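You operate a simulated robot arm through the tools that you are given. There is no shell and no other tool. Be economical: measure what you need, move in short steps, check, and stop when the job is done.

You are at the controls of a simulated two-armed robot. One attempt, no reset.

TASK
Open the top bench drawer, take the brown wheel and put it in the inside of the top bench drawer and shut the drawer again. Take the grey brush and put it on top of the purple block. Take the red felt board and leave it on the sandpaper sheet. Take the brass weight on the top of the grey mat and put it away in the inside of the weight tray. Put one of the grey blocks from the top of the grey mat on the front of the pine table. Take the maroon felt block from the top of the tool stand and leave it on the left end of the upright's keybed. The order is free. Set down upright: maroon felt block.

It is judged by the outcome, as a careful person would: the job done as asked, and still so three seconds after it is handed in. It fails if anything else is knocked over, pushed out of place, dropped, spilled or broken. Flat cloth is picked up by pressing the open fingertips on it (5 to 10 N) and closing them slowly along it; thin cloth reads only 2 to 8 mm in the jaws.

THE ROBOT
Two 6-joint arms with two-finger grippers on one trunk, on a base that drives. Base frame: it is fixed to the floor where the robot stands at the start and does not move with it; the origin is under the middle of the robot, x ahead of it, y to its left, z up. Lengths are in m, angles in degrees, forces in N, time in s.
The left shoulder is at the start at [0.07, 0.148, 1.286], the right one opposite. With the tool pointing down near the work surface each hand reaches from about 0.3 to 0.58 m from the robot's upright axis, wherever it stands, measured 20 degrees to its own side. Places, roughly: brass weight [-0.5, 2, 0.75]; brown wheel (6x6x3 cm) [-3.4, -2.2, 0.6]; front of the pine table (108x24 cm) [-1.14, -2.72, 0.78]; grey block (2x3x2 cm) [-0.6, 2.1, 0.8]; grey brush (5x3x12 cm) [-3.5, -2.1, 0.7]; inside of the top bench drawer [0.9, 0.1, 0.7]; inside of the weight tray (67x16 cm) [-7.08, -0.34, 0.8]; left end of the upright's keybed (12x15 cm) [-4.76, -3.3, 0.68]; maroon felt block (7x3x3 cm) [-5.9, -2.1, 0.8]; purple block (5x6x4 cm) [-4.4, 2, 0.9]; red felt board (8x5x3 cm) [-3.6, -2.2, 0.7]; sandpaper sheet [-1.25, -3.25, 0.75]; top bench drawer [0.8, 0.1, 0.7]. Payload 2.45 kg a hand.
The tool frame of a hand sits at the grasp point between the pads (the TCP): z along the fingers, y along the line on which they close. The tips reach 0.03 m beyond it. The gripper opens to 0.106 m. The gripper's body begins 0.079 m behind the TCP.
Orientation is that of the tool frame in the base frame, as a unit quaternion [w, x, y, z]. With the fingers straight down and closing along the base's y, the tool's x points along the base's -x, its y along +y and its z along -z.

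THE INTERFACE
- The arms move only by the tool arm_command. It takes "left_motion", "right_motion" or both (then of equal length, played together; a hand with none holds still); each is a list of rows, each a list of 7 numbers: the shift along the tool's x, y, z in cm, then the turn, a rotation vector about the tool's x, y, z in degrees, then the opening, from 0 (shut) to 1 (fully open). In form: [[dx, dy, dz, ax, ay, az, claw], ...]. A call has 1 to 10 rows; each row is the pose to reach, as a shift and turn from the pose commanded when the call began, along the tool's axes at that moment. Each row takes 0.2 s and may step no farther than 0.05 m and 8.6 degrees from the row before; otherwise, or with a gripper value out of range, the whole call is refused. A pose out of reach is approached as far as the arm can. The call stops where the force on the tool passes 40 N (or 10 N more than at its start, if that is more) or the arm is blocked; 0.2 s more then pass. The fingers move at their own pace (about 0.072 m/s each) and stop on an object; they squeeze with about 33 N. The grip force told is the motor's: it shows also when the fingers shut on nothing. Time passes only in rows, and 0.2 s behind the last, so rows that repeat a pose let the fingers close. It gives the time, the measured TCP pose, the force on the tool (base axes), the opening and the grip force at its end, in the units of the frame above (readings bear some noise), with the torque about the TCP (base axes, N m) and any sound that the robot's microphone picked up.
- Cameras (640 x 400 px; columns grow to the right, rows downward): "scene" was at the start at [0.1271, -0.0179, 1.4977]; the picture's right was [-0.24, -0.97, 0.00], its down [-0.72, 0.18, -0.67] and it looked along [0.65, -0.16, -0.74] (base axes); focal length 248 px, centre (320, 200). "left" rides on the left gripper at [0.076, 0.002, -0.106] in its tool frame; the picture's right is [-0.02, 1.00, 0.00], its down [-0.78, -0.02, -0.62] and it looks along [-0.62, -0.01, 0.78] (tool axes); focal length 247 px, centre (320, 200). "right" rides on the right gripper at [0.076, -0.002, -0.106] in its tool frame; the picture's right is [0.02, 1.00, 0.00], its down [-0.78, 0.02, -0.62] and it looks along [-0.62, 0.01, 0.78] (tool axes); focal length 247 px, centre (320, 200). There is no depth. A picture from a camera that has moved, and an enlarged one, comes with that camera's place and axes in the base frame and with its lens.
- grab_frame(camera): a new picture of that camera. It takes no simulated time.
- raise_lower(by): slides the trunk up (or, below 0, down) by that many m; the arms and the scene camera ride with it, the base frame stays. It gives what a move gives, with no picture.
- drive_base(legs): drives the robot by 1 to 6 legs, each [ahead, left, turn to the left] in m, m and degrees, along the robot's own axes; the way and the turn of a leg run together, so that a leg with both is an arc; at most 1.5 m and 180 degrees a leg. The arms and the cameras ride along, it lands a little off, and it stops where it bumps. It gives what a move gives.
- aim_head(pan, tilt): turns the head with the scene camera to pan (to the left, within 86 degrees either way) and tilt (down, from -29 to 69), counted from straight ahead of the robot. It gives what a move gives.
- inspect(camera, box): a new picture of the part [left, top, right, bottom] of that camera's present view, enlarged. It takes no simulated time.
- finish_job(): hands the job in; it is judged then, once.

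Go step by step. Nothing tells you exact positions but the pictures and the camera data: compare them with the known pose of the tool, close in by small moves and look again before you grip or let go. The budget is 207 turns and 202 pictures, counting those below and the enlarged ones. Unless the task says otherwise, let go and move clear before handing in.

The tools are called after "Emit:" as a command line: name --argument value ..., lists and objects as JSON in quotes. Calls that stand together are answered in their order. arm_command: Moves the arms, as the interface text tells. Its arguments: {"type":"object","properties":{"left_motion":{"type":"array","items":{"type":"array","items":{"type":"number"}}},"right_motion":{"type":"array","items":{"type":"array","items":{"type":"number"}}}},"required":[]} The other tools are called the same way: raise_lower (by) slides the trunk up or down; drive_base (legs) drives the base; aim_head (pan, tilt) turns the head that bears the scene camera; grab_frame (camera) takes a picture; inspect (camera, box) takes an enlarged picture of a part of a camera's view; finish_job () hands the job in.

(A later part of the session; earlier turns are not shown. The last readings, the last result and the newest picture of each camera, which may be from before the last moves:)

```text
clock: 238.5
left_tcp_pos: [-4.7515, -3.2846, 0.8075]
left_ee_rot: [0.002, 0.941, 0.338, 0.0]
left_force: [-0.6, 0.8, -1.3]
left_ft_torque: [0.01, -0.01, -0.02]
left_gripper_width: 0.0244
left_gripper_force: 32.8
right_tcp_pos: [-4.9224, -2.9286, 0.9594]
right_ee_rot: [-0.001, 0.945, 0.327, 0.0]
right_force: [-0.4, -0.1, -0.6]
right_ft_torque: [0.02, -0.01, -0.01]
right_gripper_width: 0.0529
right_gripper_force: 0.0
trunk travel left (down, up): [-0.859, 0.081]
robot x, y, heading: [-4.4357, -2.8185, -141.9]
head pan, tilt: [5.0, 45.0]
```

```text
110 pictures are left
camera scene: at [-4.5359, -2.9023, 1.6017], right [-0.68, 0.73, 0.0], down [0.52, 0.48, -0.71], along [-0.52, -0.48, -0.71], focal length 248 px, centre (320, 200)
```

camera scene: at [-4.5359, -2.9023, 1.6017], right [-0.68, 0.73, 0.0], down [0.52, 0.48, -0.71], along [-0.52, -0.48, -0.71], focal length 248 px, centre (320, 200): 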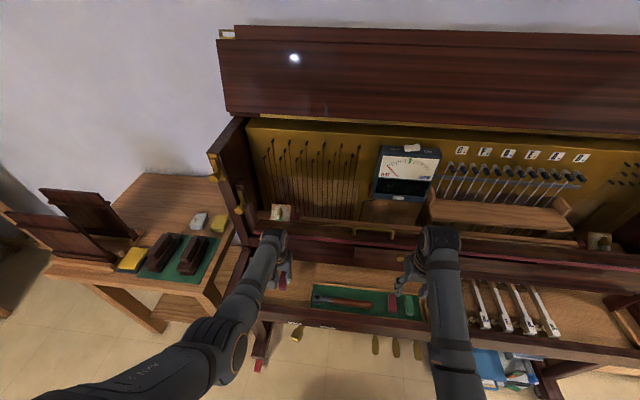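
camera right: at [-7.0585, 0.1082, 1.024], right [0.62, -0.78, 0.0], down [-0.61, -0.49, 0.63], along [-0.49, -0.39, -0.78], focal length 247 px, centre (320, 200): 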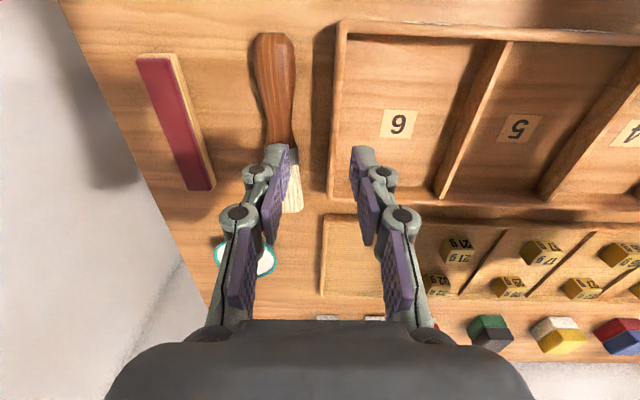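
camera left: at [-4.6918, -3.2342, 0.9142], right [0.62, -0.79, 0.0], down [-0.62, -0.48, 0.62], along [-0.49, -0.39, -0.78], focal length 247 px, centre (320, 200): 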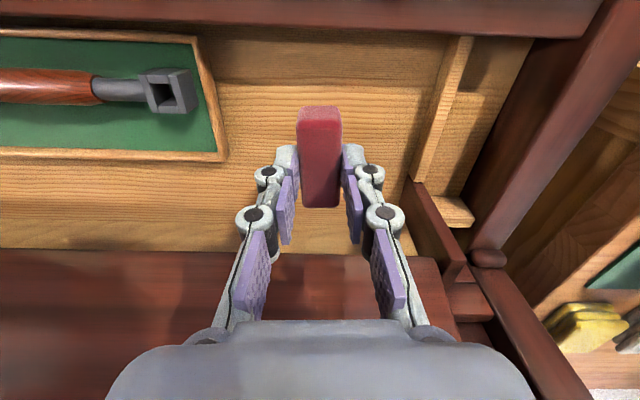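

I lower in small steps to contact.

Emit:
arm_command --left_motion '[[0, 0, 2, 0, 0, 0, 0], [0, 0, 3.5, 0, 0, 0, 0], [0, 0, 4.3, 0, 0, 0, 0], [0, 0, 4.8, 0, 0, 0, 0], [0, 0, 5.3, 0, 0, 0, 0], [0, 0, 5.8, 0, 0, 0, 0], [0, 0, 6.2, 0, 0, 0, 0], [0, 0, 6.6, 0, 0, 0, 0], [0, 0, 7.0, 0, 0, 0, 0]]'

Emit:
grab_frame --camera "left"

```text
clock: 240.5
left_tcp_pos: [-4.7419, -3.28, 0.7518]
left_ee_rot: [0.002, 0.942, 0.337, 0.001]
left_force: [0.5, -0.1, 0.0]
left_ft_torque: [0.0, 0.0, 0.01]
left_gripper_width: 0.0244
left_gripper_force: 33.3
left hand out of reach, approached as far as the arm can: row 7, 8, 9
right_tcp_pos: [-4.923, -2.9283, 0.9608]
right_ee_rot: [-0.002, 0.945, 0.328, 0.0]
right_force: [-0.7, 0.1, -0.5]
right_ft_torque: [0.03, 0.03, -0.01]
right_gripper_width: 0.053
right_gripper_force: 0.1
trunk travel left (down, up): [-0.859, 0.081]
robot x, y, heading: [-4.4358, -2.8157, -141.8]
head pan, tilt: [5.0, 45.0]
```

```text
109 pictures are left
camera left: at [-4.683, -3.2313, 0.8566], right [0.62, -0.79, 0.0], down [-0.62, -0.48, 0.62], along [-0.49, -0.39, -0.78], focal length 247 px, centre (320, 200)
```

left: 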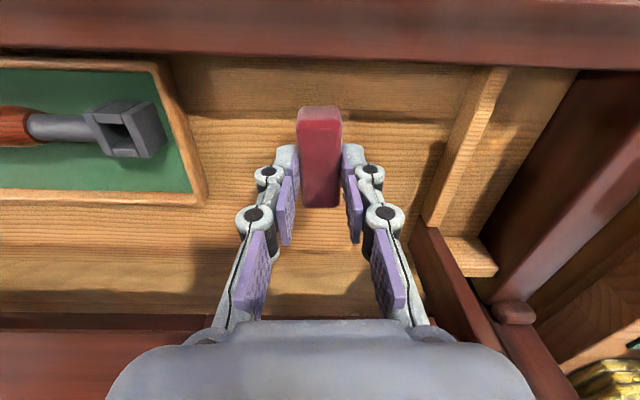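

Arm limit reached just above the bed; I lower the trunk in small amounts.

Emit:
raise_lower --by -0.008

Emit:
raise_lower --by -0.006

```text
clock: 241.1
left_tcp_pos: [-4.7423, -3.2796, 0.7425]
left_ee_rot: [0.002, 0.941, 0.337, 0.001]
left_force: [-0.4, 0.2, 0.1]
left_ft_torque: [-0.01, -0.02, -0.02]
left_gripper_width: 0.0244
left_gripper_force: 33.1
right_tcp_pos: [-4.9235, -2.9283, 0.9511]
right_ee_rot: [-0.001, 0.945, 0.328, -0.001]
right_force: [-0.7, 0.1, -0.1]
right_ft_torque: [0.0, 0.0, 0.0]
right_gripper_width: 0.0527
right_gripper_force: 0.1
trunk travel left (down, up): [-0.851, 0.089]
robot x, y, heading: [-4.4334, -2.8126, -141.8]
head pan, tilt: [5.0, 45.0]
```

```text
clock: 241.6
left_tcp_pos: [-4.7427, -3.2795, 0.7362]
left_ee_rot: [0.002, 0.942, 0.337, 0.0]
left_force: [0.1, -0.5, -0.2]
left_ft_torque: [0.0, -0.02, 0.0]
left_gripper_width: 0.0246
left_gripper_force: 33.0
right_tcp_pos: [-4.9229, -2.9282, 0.9457]
right_ee_rot: [-0.001, 0.945, 0.328, -0.001]
right_force: [0.4, -0.8, 0.2]
right_ft_torque: [0.0, -0.03, -0.03]
right_gripper_width: 0.0533
right_gripper_force: 0.0
trunk travel left (down, up): [-0.845, 0.095]
robot x, y, heading: [-4.4386, -2.8141, -142.1]
head pan, tilt: [5.0, 45.0]
```

No contact yet. I lift the arm 3 cm, lower the trunk 4 cm, then descend with force-stop by arm.

Emit:
arm_command --left_motion '[[0, 0, -3, 0, 0, 0, 0]]'

Emit:
raise_lower --by -0.04

Emit:
arm_command --left_motion '[[-0.5, 0, 0.4, 0, 0, 0, 0], [-0.5, 0, 0.8, 0, 0, 0, 0], [-0.5, 0, 1.2, 0, 0, 0, 0], [-0.5, 0, 1.6, 0, 0, 0, 0], [-0.5, 0, 2.0, 0, 0, 0, 0], [-0.5, 0, 2.4, 0, 0, 0, 0], [-0.5, 0, 2.8, 0, 0, 0, 0]]'

```text
clock: 242.0
left_tcp_pos: [-4.756, -3.2867, 0.7552]
left_ee_rot: [0.001, 0.942, 0.337, 0.003]
left_force: [-0.5, -0.1, 0.2]
left_ft_torque: [0.02, 0.0, 0.01]
left_gripper_width: 0.0247
left_gripper_force: 33.6
left hand out of reach, approached as far as the arm can: row 1
right_tcp_pos: [-4.9238, -2.9281, 0.9458]
right_ee_rot: [-0.001, 0.944, 0.329, 0.0]
right_force: [-0.5, 0.5, 0.2]
right_ft_torque: [0.04, 0.0, -0.01]
right_gripper_width: 0.0529
right_gripper_force: 0.0
trunk travel left (down, up): [-0.845, 0.095]
robot x, y, heading: [-4.4361, -2.8121, -141.7]
head pan, tilt: [5.0, 45.0]
```

```text
clock: 242.6
left_tcp_pos: [-4.7558, -3.2868, 0.7275]
left_ee_rot: [0.002, 0.942, 0.337, 0.003]
left_force: [4.1, 3.5, 12.3]
left_ft_torque: [0.13, -0.13, -0.01]
left_gripper_width: 0.0246
left_gripper_force: 32.8
right_tcp_pos: [-4.921, -2.9286, 0.9165]
right_ee_rot: [0.0, 0.944, 0.329, -0.001]
right_force: [-0.5, -0.5, -0.2]
right_ft_torque: [0.0, -0.01, -0.02]
right_gripper_width: 0.0532
right_gripper_force: 0.0
trunk travel left (down, up): [-0.815, 0.125]
robot x, y, heading: [-4.4337, -2.8131, -141.8]
head pan, tilt: [5.0, 45.0]
stopped: the force on the tool passed its limit at 52 N (the readings are from after the stop); the commanded pose is now the measured one
```

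```text
clock: 243.6
left_tcp_pos: [-4.7565, -3.2886, 0.7278]
left_ee_rot: [0.004, 0.941, 0.339, -0.003]
left_force: [6.4, 6.9, 21.9]
left_ft_torque: [0.4, -0.38, 0.02]
left_gripper_width: 0.0243
left_gripper_force: 32.8
left hand out of reach, approached as far as the arm can: row 1, 2, 3, 4
right_tcp_pos: [-4.9196, -2.9268, 0.9179]
right_ee_rot: [0.001, 0.944, 0.329, -0.001]
right_force: [0.1, -0.2, 0.3]
right_ft_torque: [-0.01, 0.01, -0.03]
right_gripper_width: 0.053
right_gripper_force: 0.0
trunk travel left (down, up): [-0.815, 0.125]
robot x, y, heading: [-4.4361, -2.8163, -142.0]
head pan, tilt: [5.0, 45.0]
stopped in row 4 (left hand): the force on the tool passed its limit at 47 N (the readings are from after the stop); the commanded pose is now the measured one
```

The block is on the bed (contact). I look, then release.

Emit:
grab_frame --camera "left"

Emit:
arm_command --left_motion '[[0, 0, -0.2, 0, 0, 0, 0.3], [0, 0, -0.2, 0, 0, 0, 0.38], [0, 0, -0.2, 0, 0, 0, 0.38]]'

Emit:
arm_command --left_motion '[[0.5, 0, -3, 0, 0, 0, 0.38], [0.8, 0, -7, 0, 0, 0, 0.38], [1, 0, -11, 0, 0, 0, 0.38], [1, 0, -15, 0, 0, 0, 0.38]]'

Emit:
grab_frame --camera "left"

```text
108 pictures are left
camera left: at [-4.6957, -3.2399, 0.8326], right [0.62, -0.79, 0.0], down [-0.61, -0.48, 0.63], along [-0.49, -0.39, -0.78], focal length 247 px, centre (320, 200)
```

left: 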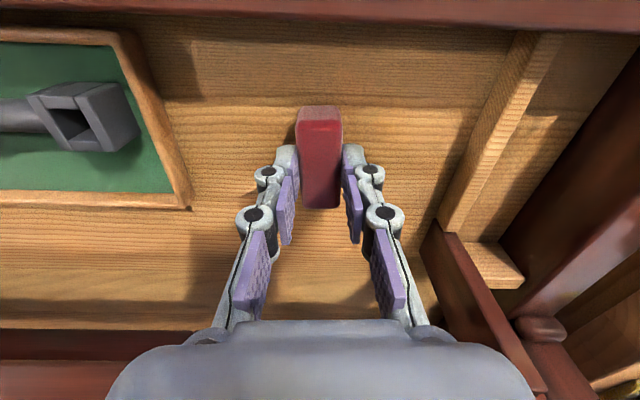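

```text
clock: 244.4
left_tcp_pos: [-4.757, -3.2912, 0.7265]
left_ee_rot: [0.002, 0.941, 0.338, -0.002]
left_force: [0.9, -0.1, -0.3]
left_ft_torque: [0.0, -0.02, -0.02]
left_gripper_width: 0.0402
left_gripper_force: 0.1
right_tcp_pos: [-4.9224, -2.9285, 0.9157]
right_ee_rot: [-0.001, 0.945, 0.328, -0.001]
right_force: [-0.3, 0.2, -0.5]
right_ft_torque: [0.03, -0.03, 0.02]
right_gripper_width: 0.0532
right_gripper_force: 0.1
trunk travel left (down, up): [-0.815, 0.125]
robot x, y, heading: [-4.4397, -2.8168, -141.9]
head pan, tilt: [5.0, 45.0]
```

```text
clock: 245.3
left_tcp_pos: [-4.7768, -3.3005, 0.7904]
left_ee_rot: [-0.001, 0.94, 0.34, 0.016]
left_force: [40.6, 17.1, 22.1]
left_ft_torque: [-3.17, 7.02, 0.29]
left_gripper_width: 0.0402
left_gripper_force: 0.2
left hand out of reach, approached as far as the arm can: row 1, 2, 3, 4
right_tcp_pos: [-4.914, -2.9231, 0.9221]
right_ee_rot: [0.002, 0.943, 0.331, -0.005]
right_force: [-0.4, 0.7, 0.4]
right_ft_torque: [-0.05, 0.02, -0.01]
right_gripper_width: 0.0529
right_gripper_force: 0.1
trunk travel left (down, up): [-0.815, 0.125]
robot x, y, heading: [-4.4306, -2.8144, -141.7]
head pan, tilt: [5.0, 45.0]
stopped in row 4 (left hand): the force on the tool passed its limit at 96 N (the readings are from after the stop); the commanded pose is now the measured one
```

```text
107 pictures are left
camera left: at [-4.7192, -3.2541, 0.8986], right [0.62, -0.78, 0.01], down [-0.63, -0.5, 0.6], along [-0.46, -0.38, -0.8], focal length 247 px, centre (320, 200)
```

left: 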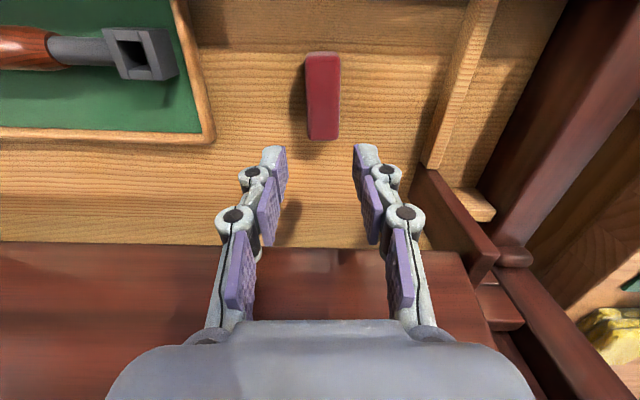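

The block sits well on the bed, but the wrist is pressing the ledge. I back the base slightly and raise with the trunk.

Emit:
drive_base --legs '[[-0.05, 0, 0]]'

Emit:
raise_lower --by 0.1

Emit:
grab_frame --camera "left"

Emit:
grab_frame --camera "scene"

```text
clock: 246.2
left_tcp_pos: [-4.7503, -3.2781, 0.7819]
left_ee_rot: [-0.004, 0.941, 0.339, 0.02]
left_force: [-1.1, 0.0, -0.2]
left_ft_torque: [0.04, -0.05, 0.03]
left_gripper_width: 0.0402
left_gripper_force: 0.1
right_tcp_pos: [-4.8858, -2.9013, 0.913]
right_ee_rot: [-0.002, 0.944, 0.329, 0.003]
right_force: [-0.4, 0.6, 0.5]
right_ft_torque: [0.07, -0.08, -0.03]
right_gripper_width: 0.0532
right_gripper_force: 0.1
trunk travel left (down, up): [-0.815, 0.125]
robot x, y, heading: [-4.3953, -2.7839, -141.7]
head pan, tilt: [5.0, 45.0]
```

```text
clock: 247.5
left_tcp_pos: [-4.7465, -3.276, 0.8856]
left_ee_rot: [-0.003, 0.941, 0.339, 0.017]
left_force: [-0.3, 0.0, -0.1]
left_ft_torque: [0.0, -0.03, -0.01]
left_gripper_width: 0.0402
left_gripper_force: 0.1
right_tcp_pos: [-4.8824, -2.8978, 1.0165]
right_ee_rot: [0.0, 0.944, 0.33, 0.0]
right_force: [0.0, 0.3, 0.0]
right_ft_torque: [0.04, 0.0, 0.03]
right_gripper_width: 0.0528
right_gripper_force: 0.0
trunk travel left (down, up): [-0.915, 0.025]
robot x, y, heading: [-4.3955, -2.7865, -141.8]
head pan, tilt: [5.0, 45.0]
```

```text
106 pictures are left
camera left: at [-4.6897, -3.2294, 0.9932], right [0.62, -0.78, 0.01], down [-0.63, -0.5, 0.6], along [-0.46, -0.37, -0.8], focal length 247 px, centre (320, 200)
```

left: 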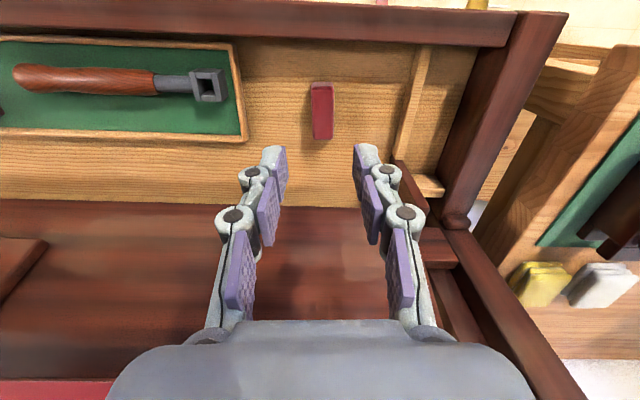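

```text
105 pictures are left
camera scene: at [-4.4945, -2.8699, 1.6581], right [-0.69, 0.73, 0.0], down [0.52, 0.48, -0.71], along [-0.52, -0.48, -0.71], focal length 248 px, centre (320, 200)
```

scene: 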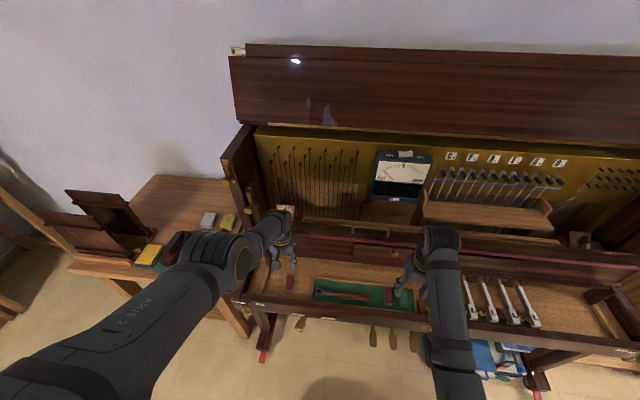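

The maroon block lies on the left end of the keybed. Now I turn around to the cart behind me for the board, brush and wheel.

Emit:
arm_command --left_motion '[[2, 0, -4, 0, 0, 0, 0.6], [4, 0, -8, 0, 0, 0, 0.6]]'

Emit:
drive_base --legs '[[-0.25, 0, 0], [0, 0, 180]]'

Emit:
grab_frame --camera "scene"

```text
clock: 248.1
left_tcp_pos: [-4.7687, -3.2825, 0.9233]
left_ee_rot: [-0.002, 0.941, 0.338, 0.018]
left_force: [0.4, -0.6, 1.2]
left_ft_torque: [0.01, -0.03, 0.03]
left_gripper_width: 0.0636
left_gripper_force: 0.1
left hand out of reach, approached as far as the arm can: row 1, 2
right_tcp_pos: [-4.8831, -2.8983, 1.0158]
right_ee_rot: [0.0, 0.944, 0.33, 0.001]
right_force: [0.1, -1.1, -0.2]
right_ft_torque: [0.02, -0.04, 0.0]
right_gripper_width: 0.0532
right_gripper_force: 0.1
trunk travel left (down, up): [-0.915, 0.025]
robot x, y, heading: [-4.3939, -2.7809, -142.0]
head pan, tilt: [5.0, 45.0]
```

```text
clock: 257.3
left_tcp_pos: [-3.82, -2.1334, 0.9215]
left_ee_rot: [-0.017, -0.334, 0.943, -0.003]
left_force: [-0.4, -0.2, -0.5]
left_ft_torque: [0.01, -0.03, 0.0]
left_gripper_width: 0.0636
left_gripper_force: 0.1
right_tcp_pos: [-3.7125, -2.518, 1.0165]
right_ee_rot: [0.0, -0.324, 0.946, -0.001]
right_force: [0.5, -0.9, 0.7]
right_ft_torque: [0.01, -0.02, 0.01]
right_gripper_width: 0.0532
right_gripper_force: 0.0
trunk travel left (down, up): [-0.915, 0.025]
robot x, y, heading: [-4.2002, -2.6282, 37.8]
head pan, tilt: [5.0, 45.0]
```

```text
104 pictures are left
camera scene: at [-4.0986, -2.5414, 1.6581], right [0.68, -0.74, 0.0], down [-0.52, -0.48, -0.71], along [0.52, 0.48, -0.71], focal length 248 px, centre (320, 200)
```

scene: 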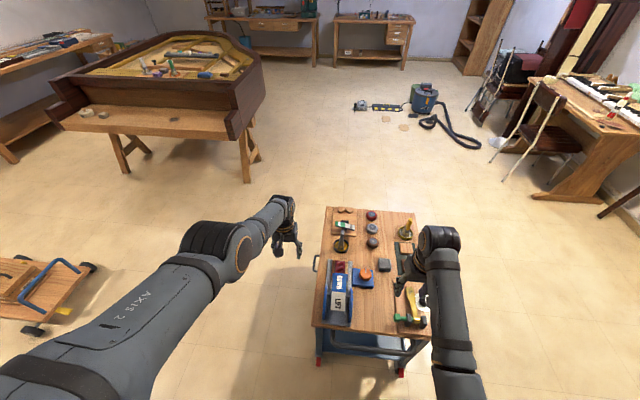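

I zoom on the cart top.

Emit:
inspect --camera "scene" --box '[300, 195, 440, 345]'

Emit:
grab_frame --camera "right"

```text
2.67 times, centred on (370, 270) of scene
camera zoom: at [-4.0986, -2.5414, 1.6581], right [0.68, -0.74, 0.0], down [-0.52, -0.48, -0.71], along [0.52, 0.48, -0.71], focal length 662 px, centre (187, 13)
```

zoom: 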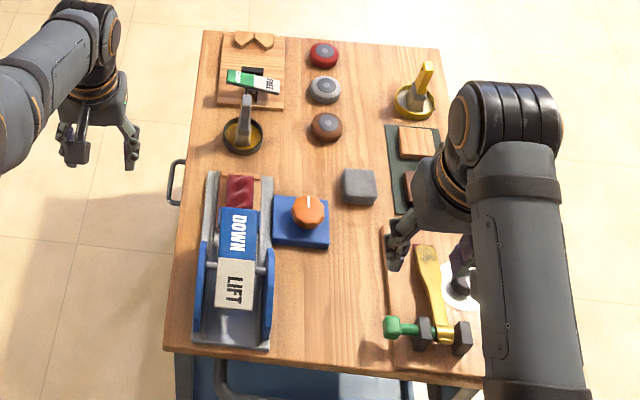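

```text
102 pictures are left
camera right: at [-3.7691, -2.5675, 1.1225], right [-0.63, 0.78, 0.0], down [0.61, 0.49, 0.62], along [0.48, 0.39, -0.78], focal length 247 px, centre (320, 200)
```

right: 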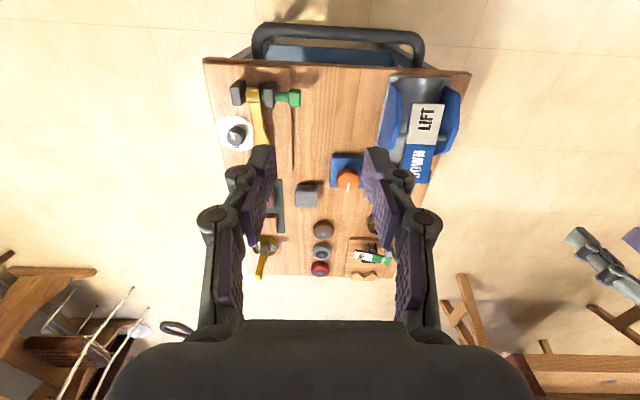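

Brown wheel, grey brush (in a dish) and red board (in the blue/grey jig) identified. I zoom further for details.

Emit:
inspect --camera "scene" --box '[335, 205, 390, 250]'

Emit:
inspect --camera "scene" --box '[330, 250, 400, 330]'

```text
8.89 times, centred on (362, 228) of scene
camera zoom: at [-4.0986, -2.5414, 1.6581], right [0.68, -0.74, 0.0], down [-0.52, -0.48, -0.71], along [0.52, 0.48, -0.71], focal length 2206 px, centre (-58, -44)
```

zoom: 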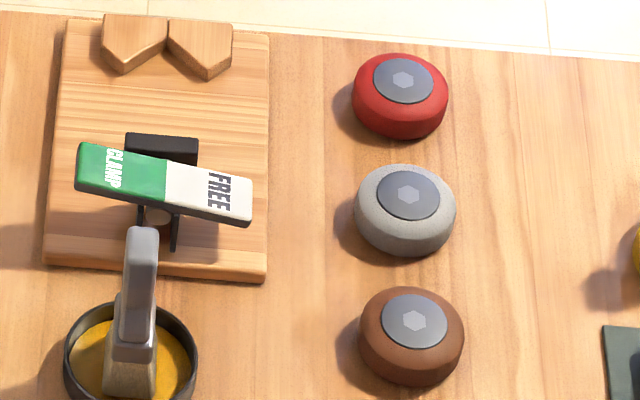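

```text
5.00 times, centred on (365, 290) of scene
camera zoom: at [-4.0986, -2.5414, 1.6581], right [0.68, -0.74, 0.0], down [-0.52, -0.48, -0.71], along [0.52, 0.48, -0.71], focal length 1241 px, centre (95, -250)
```

zoom: 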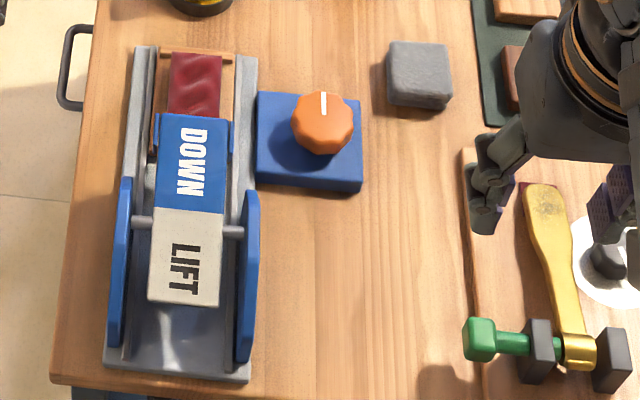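

The red board is best taken from this side with the right hand; brush and wheel later from the cart's north side. I edge closer and look from above.

Emit:
drive_base --legs '[[0, 0.13, 0], [0.13, 0, 0]]'

Emit:
grab_frame --camera "right"

```text
clock: 259.5
left_tcp_pos: [-3.8016, -1.9474, 0.9226]
left_ee_rot: [-0.017, -0.335, 0.942, -0.003]
left_force: [-0.3, -1.2, 0.1]
left_ft_torque: [0.0, -0.03, -0.01]
left_gripper_width: 0.0638
left_gripper_force: 0.1
right_tcp_pos: [-3.6908, -2.3329, 1.0168]
right_ee_rot: [0.002, -0.325, 0.946, 0.0]
right_force: [-0.9, 0.0, 0.0]
right_ft_torque: [-0.01, -0.04, 0.03]
right_gripper_width: 0.053
right_gripper_force: 0.1
trunk travel left (down, up): [-0.915, 0.025]
robot x, y, heading: [-4.1775, -2.446, 37.9]
head pan, tilt: [5.0, 45.0]
```

```text
99 pictures are left
camera right: at [-3.7491, -2.3814, 1.1234], right [-0.63, 0.77, 0.0], down [0.6, 0.5, 0.62], along [0.48, 0.39, -0.78], focal length 247 px, centre (320, 200)
```

right: 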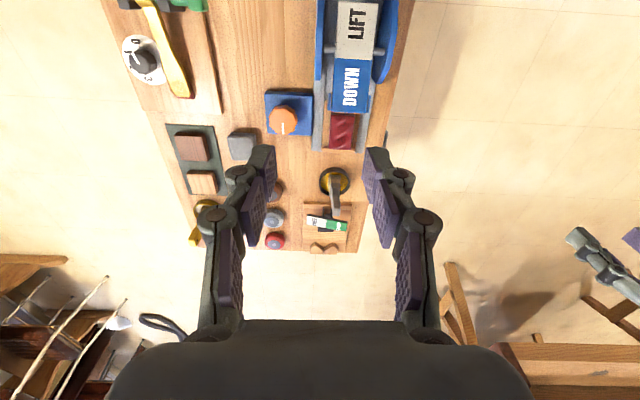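

I move the right hand over the board and lower the trunk 20 cm for a closer look.

Emit:
arm_command --right_motion '[[-4, 1.5, 0, 0, 0, 0, 0.75], [-8, 3, 0, 0, 0, 0, 0.75], [-10.5, 4.3, 0, 0, 0, 0, 0.75]]'

Emit:
raise_lower --by -0.2

Emit:
grab_frame --camera "right"

```text
clock: 260.3
left_tcp_pos: [-3.7992, -1.9456, 0.9218]
left_ee_rot: [-0.018, -0.335, 0.942, -0.003]
left_force: [0.7, 0.5, 0.9]
left_ft_torque: [-0.02, -0.03, 0.0]
left_gripper_width: 0.0635
left_gripper_force: 0.1
right_tcp_pos: [-3.6318, -2.2331, 1.0159]
right_ee_rot: [-0.001, -0.326, 0.945, -0.002]
right_force: [0.0, -0.7, 0.3]
right_ft_torque: [0.02, 0.04, -0.02]
right_gripper_width: 0.0797
right_gripper_force: 0.1
trunk travel left (down, up): [-0.915, 0.025]
robot x, y, heading: [-4.1763, -2.4433, 37.7]
head pan, tilt: [5.0, 45.0]
```

```text
clock: 262.4
left_tcp_pos: [-3.7991, -1.947, 0.7224]
left_ee_rot: [-0.018, -0.335, 0.942, -0.002]
left_force: [0.7, 0.1, -0.7]
left_ft_torque: [0.0, 0.0, -0.01]
left_gripper_width: 0.0635
left_gripper_force: 0.0
right_tcp_pos: [-3.6318, -2.235, 0.8154]
right_ee_rot: [0.001, -0.326, 0.945, -0.001]
right_force: [-0.4, -0.4, 0.3]
right_ft_torque: [0.02, 0.0, 0.03]
right_gripper_width: 0.0795
right_gripper_force: 0.0
trunk travel left (down, up): [-0.715, 0.225]
robot x, y, heading: [-4.1742, -2.446, 37.9]
head pan, tilt: [5.0, 45.0]
```

```text
98 pictures are left
camera right: at [-3.6905, -2.2824, 0.9218], right [-0.63, 0.77, 0.0], down [0.61, 0.5, 0.62], along [0.48, 0.39, -0.78], focal length 247 px, centre (320, 200)
```

right: 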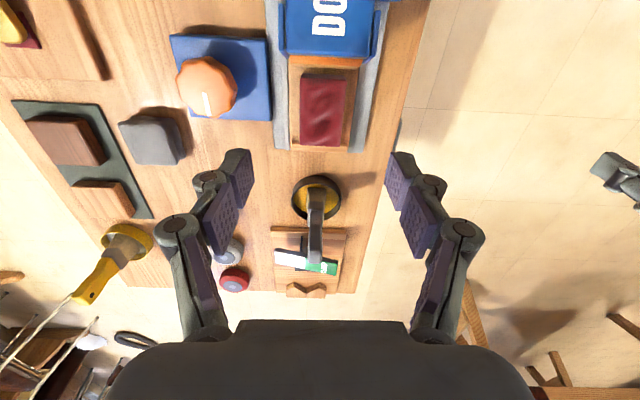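

I zoom on the jig.

Emit:
inspect --camera "right" --box '[250, 20, 410, 170]'

```text
2.67 times, centred on (330, 95) of right
camera zoom: at [-3.6905, -2.2824, 0.9218], right [-0.63, 0.77, 0.0], down [0.61, 0.5, 0.62], along [0.48, 0.39, -0.78], focal length 659 px, centre (293, 480)
```

zoom: 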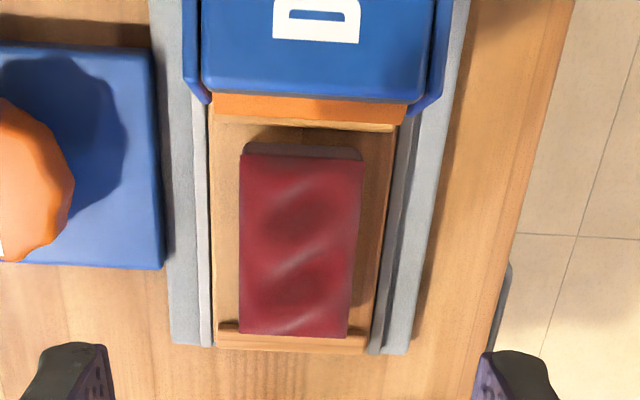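

I centre over the board and descend with a 6.6 cm opening.

Emit:
arm_command --right_motion '[[-0.8, 0.2, 3, 0, 0, 0, 0.62], [-1.4, 0.2, 6, 0, 0, 0, 0.62], [-1.4, 0.2, 9, 0, 0, 0, 0.62]]'

Emit:
grab_frame --camera "right"

```text
clock: 263.2
left_tcp_pos: [-3.7995, -1.9471, 0.7216]
left_ee_rot: [-0.018, -0.335, 0.942, -0.003]
left_force: [0.6, 0.0, 0.1]
left_ft_torque: [-0.01, 0.02, -0.03]
left_gripper_width: 0.0637
left_gripper_force: 0.1
right_tcp_pos: [-3.6218, -2.2233, 0.7251]
right_ee_rot: [0.001, -0.326, 0.945, 0.0]
right_force: [0.3, -0.3, -1.2]
right_ft_torque: [-0.01, -0.02, 0.0]
right_gripper_width: 0.0658
right_gripper_force: 0.0
trunk travel left (down, up): [-0.715, 0.225]
robot x, y, heading: [-4.1805, -2.4418, 37.6]
head pan, tilt: [5.0, 45.0]
```

```text
96 pictures are left
camera right: at [-3.6797, -2.2721, 0.8311], right [-0.63, 0.77, 0.0], down [0.61, 0.5, 0.62], along [0.48, 0.39, -0.78], focal length 247 px, centre (320, 200)
```

right: 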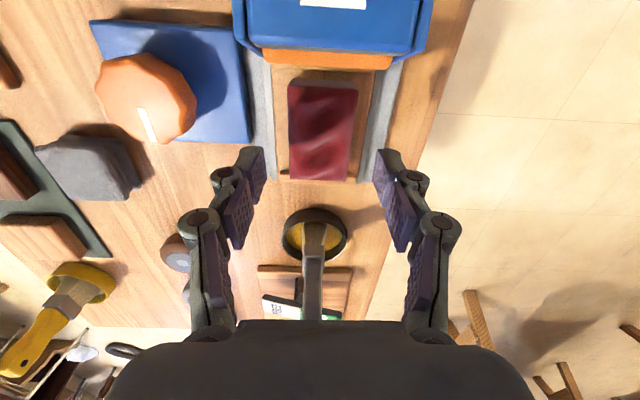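

Aligned with the board. I descend to grip depth.

Emit:
arm_command --right_motion '[[-0.1, 0.1, 2, 0, 0, 0, 0.6], [-0.1, 0.1, 3.5, 0, 0, 0, 0.6], [-0.1, 0.1, 4.6, 0, 0, 0, 0.6]]'

Emit:
grab_frame --camera "right"

```text
clock: 264.0
left_tcp_pos: [-3.8004, -1.9469, 0.7229]
left_ee_rot: [-0.017, -0.335, 0.942, -0.002]
left_force: [0.0, 0.2, -0.4]
left_ft_torque: [-0.03, -0.03, -0.01]
left_gripper_width: 0.0638
left_gripper_force: 0.1
right_tcp_pos: [-3.6234, -2.2222, 0.6787]
right_ee_rot: [0.001, -0.326, 0.945, -0.001]
right_force: [0.0, -0.1, 0.6]
right_ft_torque: [0.02, 0.02, -0.02]
right_gripper_width: 0.0636
right_gripper_force: 0.0
trunk travel left (down, up): [-0.715, 0.225]
robot x, y, heading: [-4.1763, -2.4405, 37.8]
head pan, tilt: [5.0, 45.0]
```

```text
95 pictures are left
camera right: at [-3.681, -2.2704, 0.7849], right [-0.63, 0.77, 0.0], down [0.61, 0.5, 0.62], along [0.48, 0.39, -0.78], focal length 247 px, centre (320, 200)
```

right: 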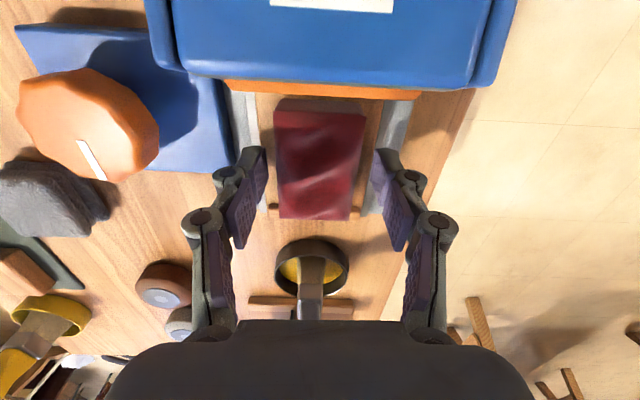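

I go 0.8 cm lower, then close gently on the board.

Emit:
arm_command --right_motion '[[0, 0, 0.8, 0, 0, 0, 0.6], [0, 0, 0.8, 0, 0, 0, 0.5], [0, 0, 0.8, 0, 0, 0, 0.4], [0, 0, 0.8, 0, 0, 0, 0.3], [0, 0, 0.8, 0, 0, 0, 0.3]]'

Emit:
grab_frame --camera "right"

```text
clock: 265.2
left_tcp_pos: [-3.8013, -1.9462, 0.7218]
left_ee_rot: [-0.016, -0.335, 0.942, -0.003]
left_force: [0.3, 0.3, -0.2]
left_ft_torque: [0.0, 0.0, -0.03]
left_gripper_width: 0.0635
left_gripper_force: 0.1
right_tcp_pos: [-3.6221, -2.2207, 0.6734]
right_ee_rot: [0.002, -0.326, 0.945, -0.001]
right_force: [-0.5, 4.0, 10.8]
right_ft_torque: [0.15, 0.05, -0.03]
right_gripper_width: 0.0448
right_gripper_force: 33.0
trunk travel left (down, up): [-0.715, 0.225]
robot x, y, heading: [-4.1764, -2.4433, 37.9]
head pan, tilt: [5.0, 45.0]
```

```text
94 pictures are left
camera right: at [-3.6811, -2.27, 0.779], right [-0.63, 0.77, 0.0], down [0.6, 0.5, 0.62], along [0.48, 0.39, -0.78], focal length 247 px, centre (320, 200)
```

right: 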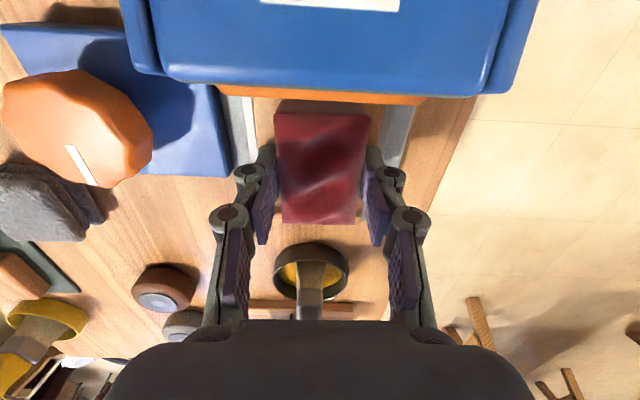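

Gripped (4.5 cm). I lift it out slowly.

Emit:
arm_command --right_motion '[[0, 0, -1, 0, 0, 0, 0.2], [0, 0, -3, 0, 0, 0, 0.2], [0, 0, -6, 0, 0, 0, 0.2], [0, 0, -10, 0, 0, 0, 0.2], [0, 0, -14, 0, 0, 0, 0.2]]'

Emit:
grab_frame --camera "right"

```text
clock: 266.4
left_tcp_pos: [-3.8004, -1.9469, 0.7205]
left_ee_rot: [-0.018, -0.335, 0.942, -0.003]
left_force: [0.1, 0.3, 0.3]
left_ft_torque: [0.02, -0.03, 0.01]
left_gripper_width: 0.0636
left_gripper_force: 0.0
right_tcp_pos: [-3.6249, -2.2231, 0.8139]
right_ee_rot: [0.0, -0.326, 0.946, -0.001]
right_force: [-0.9, -0.2, 0.2]
right_ft_torque: [-0.01, -0.02, -0.01]
right_gripper_width: 0.0447
right_gripper_force: 32.7
trunk travel left (down, up): [-0.715, 0.225]
robot x, y, heading: [-4.1775, -2.4447, 37.8]
head pan, tilt: [5.0, 45.0]
```

```text
93 pictures are left
camera right: at [-3.6833, -2.2724, 0.9204], right [-0.63, 0.77, 0.0], down [0.61, 0.5, 0.62], along [0.48, 0.39, -0.78], focal length 247 px, centre (320, 200)
```

right: 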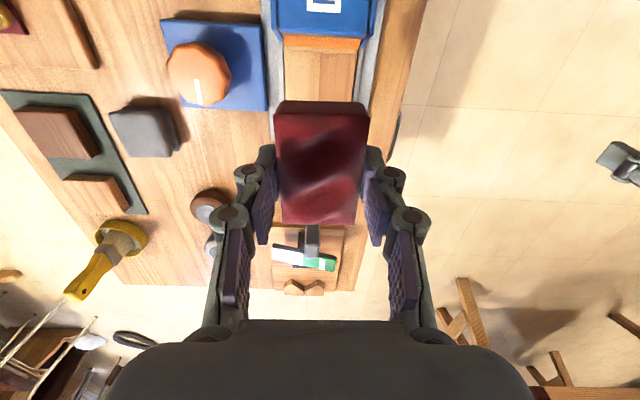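

The board is held. I raise the trunk and go around to the cart's north side so the left hand can take the wheel.

Emit:
raise_lower --by 0.2

Emit:
drive_base --legs '[[0, 0.6, 0], [0, 0, -90], [0, 0.55, 0]]'

Emit:
aim_head --pan 5 --tilt 50

Emit:
grab_frame --camera "scene"

Emit:
grab_frame --camera "left"

```text
clock: 268.6
left_tcp_pos: [-3.7978, -1.9458, 0.9222]
left_ee_rot: [-0.018, -0.335, 0.942, -0.003]
left_force: [0.3, -0.5, 1.1]
left_ft_torque: [0.0, -0.04, 0.02]
left_gripper_width: 0.0635
left_gripper_force: 0.1
right_tcp_pos: [-3.6229, -2.2229, 1.0143]
right_ee_rot: [0.0, -0.325, 0.946, -0.001]
right_force: [0.1, 0.5, -0.6]
right_ft_torque: [0.01, 0.0, -0.04]
right_gripper_width: 0.0446
right_gripper_force: 32.7
trunk travel left (down, up): [-0.915, 0.025]
robot x, y, heading: [-4.1736, -2.4408, 37.8]
head pan, tilt: [5.0, 45.0]
```

```text
clock: 278.6
left_tcp_pos: [-3.6137, -1.9906, 0.9222]
left_ee_rot: [-0.015, 0.42, 0.907, 0.01]
left_force: [0.3, 0.9, 1.4]
left_ft_torque: [0.0, -0.02, 0.03]
left_gripper_width: 0.0634
left_gripper_force: 0.0
right_tcp_pos: [-3.8877, -2.1707, 1.0134]
right_ee_rot: [0.001, 0.43, 0.903, 0.0]
right_force: [-0.7, -0.9, 0.0]
right_ft_torque: [0.04, -0.03, 0.0]
right_gripper_width: 0.0446
right_gripper_force: 33.2
trunk travel left (down, up): [-0.915, 0.025]
robot x, y, heading: [-4.1149, -1.6234, -50.9]
head pan, tilt: [5.0, 45.0]
```

```text
clock: 279.2
left_tcp_pos: [-3.6139, -1.9913, 0.9208]
left_ee_rot: [-0.015, 0.421, 0.907, 0.01]
left_force: [0.6, 0.8, -0.3]
left_ft_torque: [-0.03, 0.02, 0.01]
left_gripper_width: 0.0636
left_gripper_force: 0.1
right_tcp_pos: [-3.8873, -2.1695, 1.0153]
right_ee_rot: [-0.001, 0.431, 0.902, -0.001]
right_force: [0.5, -0.3, -0.7]
right_ft_torque: [0.03, -0.02, 0.02]
right_gripper_width: 0.0448
right_gripper_force: 33.2
trunk travel left (down, up): [-0.915, 0.025]
robot x, y, heading: [-4.1174, -1.6231, -51.4]
head pan, tilt: [5.0, 50.0]
```

```text
92 pictures are left
camera scene: at [-4.0317, -1.7168, 1.6512], right [-0.72, -0.69, 0.0], down [-0.53, 0.55, -0.64], along [0.45, -0.46, -0.77], focal length 248 px, centre (320, 200)
```

scene: 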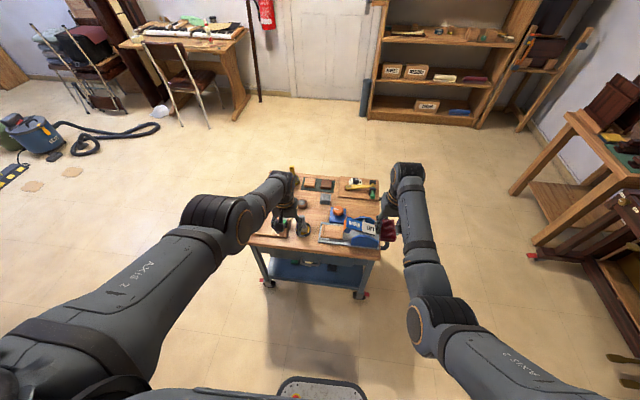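

```text
91 pictures are left
camera left: at [-3.6597, -1.9331, 1.0302], right [0.78, 0.63, 0.01], down [0.5, -0.63, 0.59], along [0.38, -0.46, -0.8], focal length 247 px, centre (320, 200)
```

left: 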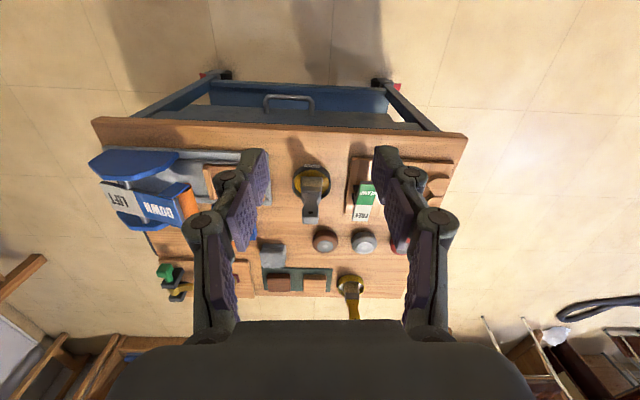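

The wheel is at about [-3.39, -2.24]. I drive up to the cart edge and check above it.

Emit:
drive_base --legs '[[0.37, 0, 0]]'

Emit:
raise_lower --by -0.1

Emit:
grab_frame --camera "left"

```text
clock: 281.6
left_tcp_pos: [-3.3805, -2.2793, 0.9219]
left_ee_rot: [-0.013, 0.421, 0.907, 0.01]
left_force: [0.0, -1.1, -0.1]
left_ft_torque: [-0.04, -0.02, -0.01]
left_gripper_width: 0.0635
left_gripper_force: 0.0
right_tcp_pos: [-3.6567, -2.4606, 1.0153]
right_ee_rot: [0.0, 0.431, 0.902, -0.001]
right_force: [0.6, 0.1, 0.1]
right_ft_torque: [-0.01, 0.0, 0.0]
right_gripper_width: 0.0447
right_gripper_force: 33.2
trunk travel left (down, up): [-0.915, 0.025]
robot x, y, heading: [-3.8836, -1.9146, -51.2]
head pan, tilt: [5.0, 50.0]
```

```text
clock: 282.9
left_tcp_pos: [-3.3798, -2.2804, 0.8222]
left_ee_rot: [-0.014, 0.421, 0.907, 0.01]
left_force: [-0.1, -0.1, -0.1]
left_ft_torque: [-0.01, 0.03, -0.01]
left_gripper_width: 0.0637
left_gripper_force: 0.1
right_tcp_pos: [-3.6548, -2.4604, 0.9133]
right_ee_rot: [0.0, 0.43, 0.903, -0.001]
right_force: [0.1, -0.2, -0.3]
right_ft_torque: [0.03, -0.03, -0.03]
right_gripper_width: 0.0445
right_gripper_force: 32.7
trunk travel left (down, up): [-0.815, 0.125]
robot x, y, heading: [-3.8832, -1.9171, -51.2]
head pan, tilt: [5.0, 50.0]
```

```text
90 pictures are left
camera left: at [-3.4266, -2.2238, 0.9302], right [0.78, 0.63, 0.01], down [0.5, -0.63, 0.59], along [0.38, -0.46, -0.8], focal length 247 px, centre (320, 200)
```

left: 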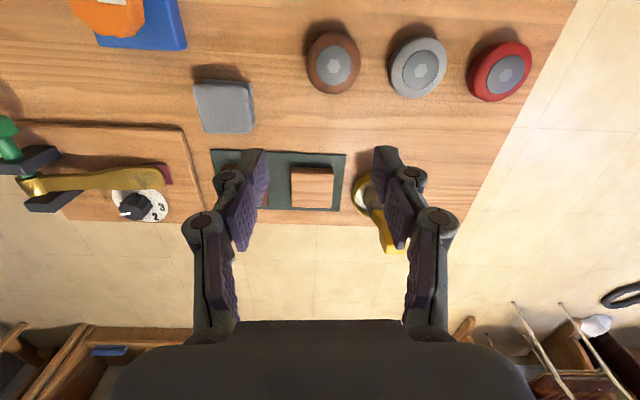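

I move above the wheel, open wider and descend partly.

Emit:
arm_command --left_motion '[[1.6, 0.8, 2, 0, 0, 0, 0.78], [3.2, 1.6, 5, 0, 0, 0, 0.78], [3.2, 1.6, 9, 0, 0, 0, 0.78]]'

Emit:
grab_frame --camera "left"

```text
clock: 283.7
left_tcp_pos: [-3.399, -2.2289, 0.7443]
left_ee_rot: [-0.014, 0.421, 0.907, 0.01]
left_force: [0.7, -0.6, 0.2]
left_ft_torque: [0.0, 0.0, 0.01]
left_gripper_width: 0.0823
left_gripper_force: 0.1
left hand out of reach, approached as far as the arm can: row 1, 3
right_tcp_pos: [-3.6552, -2.4594, 0.9149]
right_ee_rot: [0.0, 0.43, 0.903, -0.001]
right_force: [0.6, -0.6, -0.8]
right_ft_torque: [-0.03, -0.01, -0.01]
right_gripper_width: 0.0445
right_gripper_force: 32.9
trunk travel left (down, up): [-0.815, 0.125]
robot x, y, heading: [-3.883, -1.917, -51.3]
head pan, tilt: [5.0, 50.0]
```

```text
89 pictures are left
camera left: at [-3.4446, -2.1732, 0.852], right [0.78, 0.63, 0.01], down [0.5, -0.63, 0.59], along [0.38, -0.46, -0.8], focal length 247 px, centre (320, 200)
```

left: 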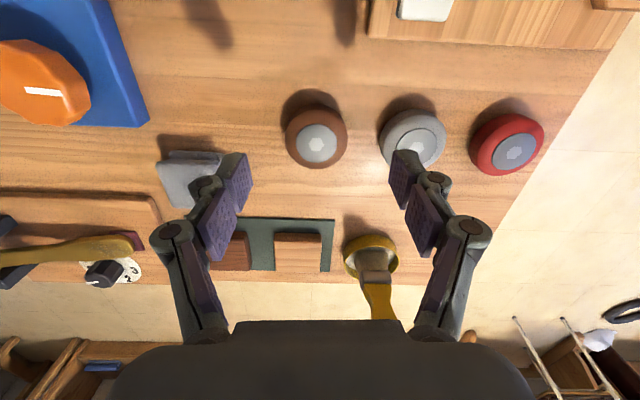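

I correct 1.9 cm forward and lower with the trunk.

Emit:
arm_command --left_motion '[[-1.0, -0.2, -0.5, 0, 0, 0, 0.78], [-1.9, -0.25, -1, 0, 0, 0, 0.78]]'

Emit:
raise_lower --by -0.07

Emit:
grab_frame --camera "left"

```text
clock: 284.3
left_tcp_pos: [-3.3922, -2.2425, 0.7583]
left_ee_rot: [-0.015, 0.421, 0.907, 0.011]
left_force: [0.2, -0.9, 0.2]
left_ft_torque: [0.03, -0.01, 0.01]
left_gripper_width: 0.0828
left_gripper_force: 0.0
left hand out of reach, approached as far as the arm can: row 1, 2
right_tcp_pos: [-3.6557, -2.4602, 0.9138]
right_ee_rot: [-0.001, 0.431, 0.903, 0.0]
right_force: [0.4, -0.4, -0.2]
right_ft_torque: [0.01, 0.01, 0.02]
right_gripper_width: 0.0448
right_gripper_force: 32.6
trunk travel left (down, up): [-0.815, 0.125]
robot x, y, heading: [-3.8837, -1.9125, -51.2]
head pan, tilt: [5.0, 50.0]
```

```text
clock: 285.4
left_tcp_pos: [-3.3914, -2.2409, 0.6901]
left_ee_rot: [-0.014, 0.421, 0.907, 0.01]
left_force: [-0.7, -0.1, -0.3]
left_ft_torque: [0.02, -0.04, 0.0]
left_gripper_width: 0.0828
left_gripper_force: 0.1
right_tcp_pos: [-3.6554, -2.4602, 0.8441]
right_ee_rot: [-0.001, 0.43, 0.903, -0.001]
right_force: [-0.9, -0.5, -0.3]
right_ft_torque: [0.0, 0.03, 0.0]
right_gripper_width: 0.0447
right_gripper_force: 33.3
trunk travel left (down, up): [-0.745, 0.195]
robot x, y, heading: [-3.8816, -1.9109, -51.3]
head pan, tilt: [5.0, 50.0]
```

```text
88 pictures are left
camera left: at [-3.4371, -2.1843, 0.7969], right [0.78, 0.63, 0.01], down [0.5, -0.63, 0.59], along [0.38, -0.46, -0.8], focal length 247 px, centre (320, 200)
```

left: 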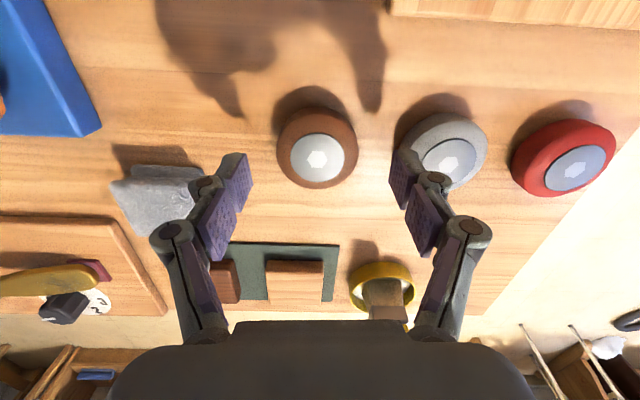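

Centred. I lower 2.6 cm more and close on the wheel.

Emit:
raise_lower --by -0.026

Emit:
arm_command --left_motion '[[0, 0, 0, 0, 0, 0, 0.65], [0, 0, 0, 0, 0, 0, 0.55], [0, 0, 0, 0, 0, 0, 0.4], [0, 0, 0, 0, 0, 0, 0.3], [0, 0, 0, 0, 0, 0, 0.3]]'

Emit:
grab_frame --camera "left"

```text
clock: 286.1
left_tcp_pos: [-3.3916, -2.2417, 0.6624]
left_ee_rot: [-0.014, 0.421, 0.907, 0.01]
left_force: [0.1, 0.3, 0.1]
left_ft_torque: [-0.01, -0.03, 0.01]
left_gripper_width: 0.0828
left_gripper_force: 0.0
right_tcp_pos: [-3.6552, -2.459, 0.8175]
right_ee_rot: [0.0, 0.43, 0.903, 0.0]
right_force: [0.8, 0.0, 0.5]
right_ft_torque: [0.0, -0.02, -0.01]
right_gripper_width: 0.0446
right_gripper_force: 32.9
trunk travel left (down, up): [-0.719, 0.221]
robot x, y, heading: [-3.8816, -1.9118, -51.4]
head pan, tilt: [5.0, 50.0]
```

```text
clock: 287.3
left_tcp_pos: [-3.392, -2.2419, 0.6632]
left_ee_rot: [-0.014, 0.421, 0.907, 0.011]
left_force: [-2.5, -2.4, 2.9]
left_ft_torque: [-0.16, 0.09, -0.01]
left_gripper_width: 0.0566
left_gripper_force: 32.4
right_tcp_pos: [-3.6547, -2.46, 0.8167]
right_ee_rot: [-0.001, 0.43, 0.903, 0.0]
right_force: [0.2, -0.3, -0.3]
right_ft_torque: [0.01, 0.01, 0.02]
right_gripper_width: 0.0444
right_gripper_force: 32.8
trunk travel left (down, up): [-0.719, 0.221]
robot x, y, heading: [-3.8832, -1.9121, -51.0]
head pan, tilt: [5.0, 50.0]
```

```text
87 pictures are left
camera left: at [-3.4375, -2.1847, 0.7712], right [0.78, 0.63, 0.01], down [0.5, -0.63, 0.59], along [0.38, -0.46, -0.8], focal length 247 px, centre (320, 200)
```

left: 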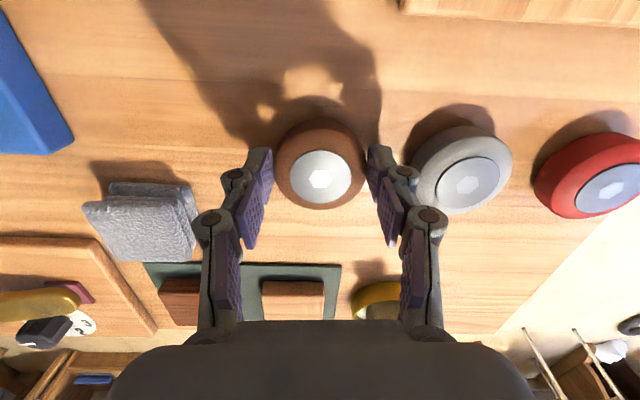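

The wheel is gripped. I lift via the trunk and check.

Emit:
raise_lower --by 0.22

Emit:
grab_frame --camera "left"

```text
clock: 289.7
left_tcp_pos: [-3.3913, -2.2414, 0.8821]
left_ee_rot: [-0.014, 0.421, 0.907, 0.012]
left_force: [0.0, 1.1, -2.0]
left_ft_torque: [0.03, 0.0, 0.0]
left_gripper_width: 0.0569
left_gripper_force: 33.7
right_tcp_pos: [-3.6548, -2.4611, 1.0371]
right_ee_rot: [0.0, 0.431, 0.903, -0.001]
right_force: [-0.3, 0.0, -0.6]
right_ft_torque: [0.01, 0.05, 0.02]
right_gripper_width: 0.0446
right_gripper_force: 33.1
trunk travel left (down, up): [-0.939, 0.001]
robot x, y, heading: [-3.8835, -1.9113, -51.1]
head pan, tilt: [5.0, 50.0]
```

```text
86 pictures are left
camera left: at [-3.4369, -2.1846, 0.9906], right [0.78, 0.63, 0.01], down [0.5, -0.63, 0.59], along [0.38, -0.46, -0.81], focal length 247 px, centre (320, 200)
```

left: 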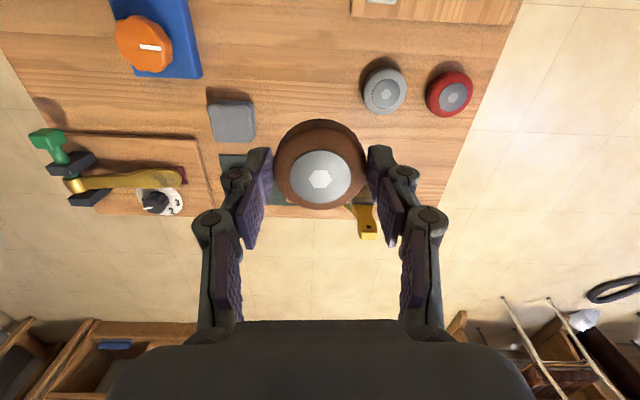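

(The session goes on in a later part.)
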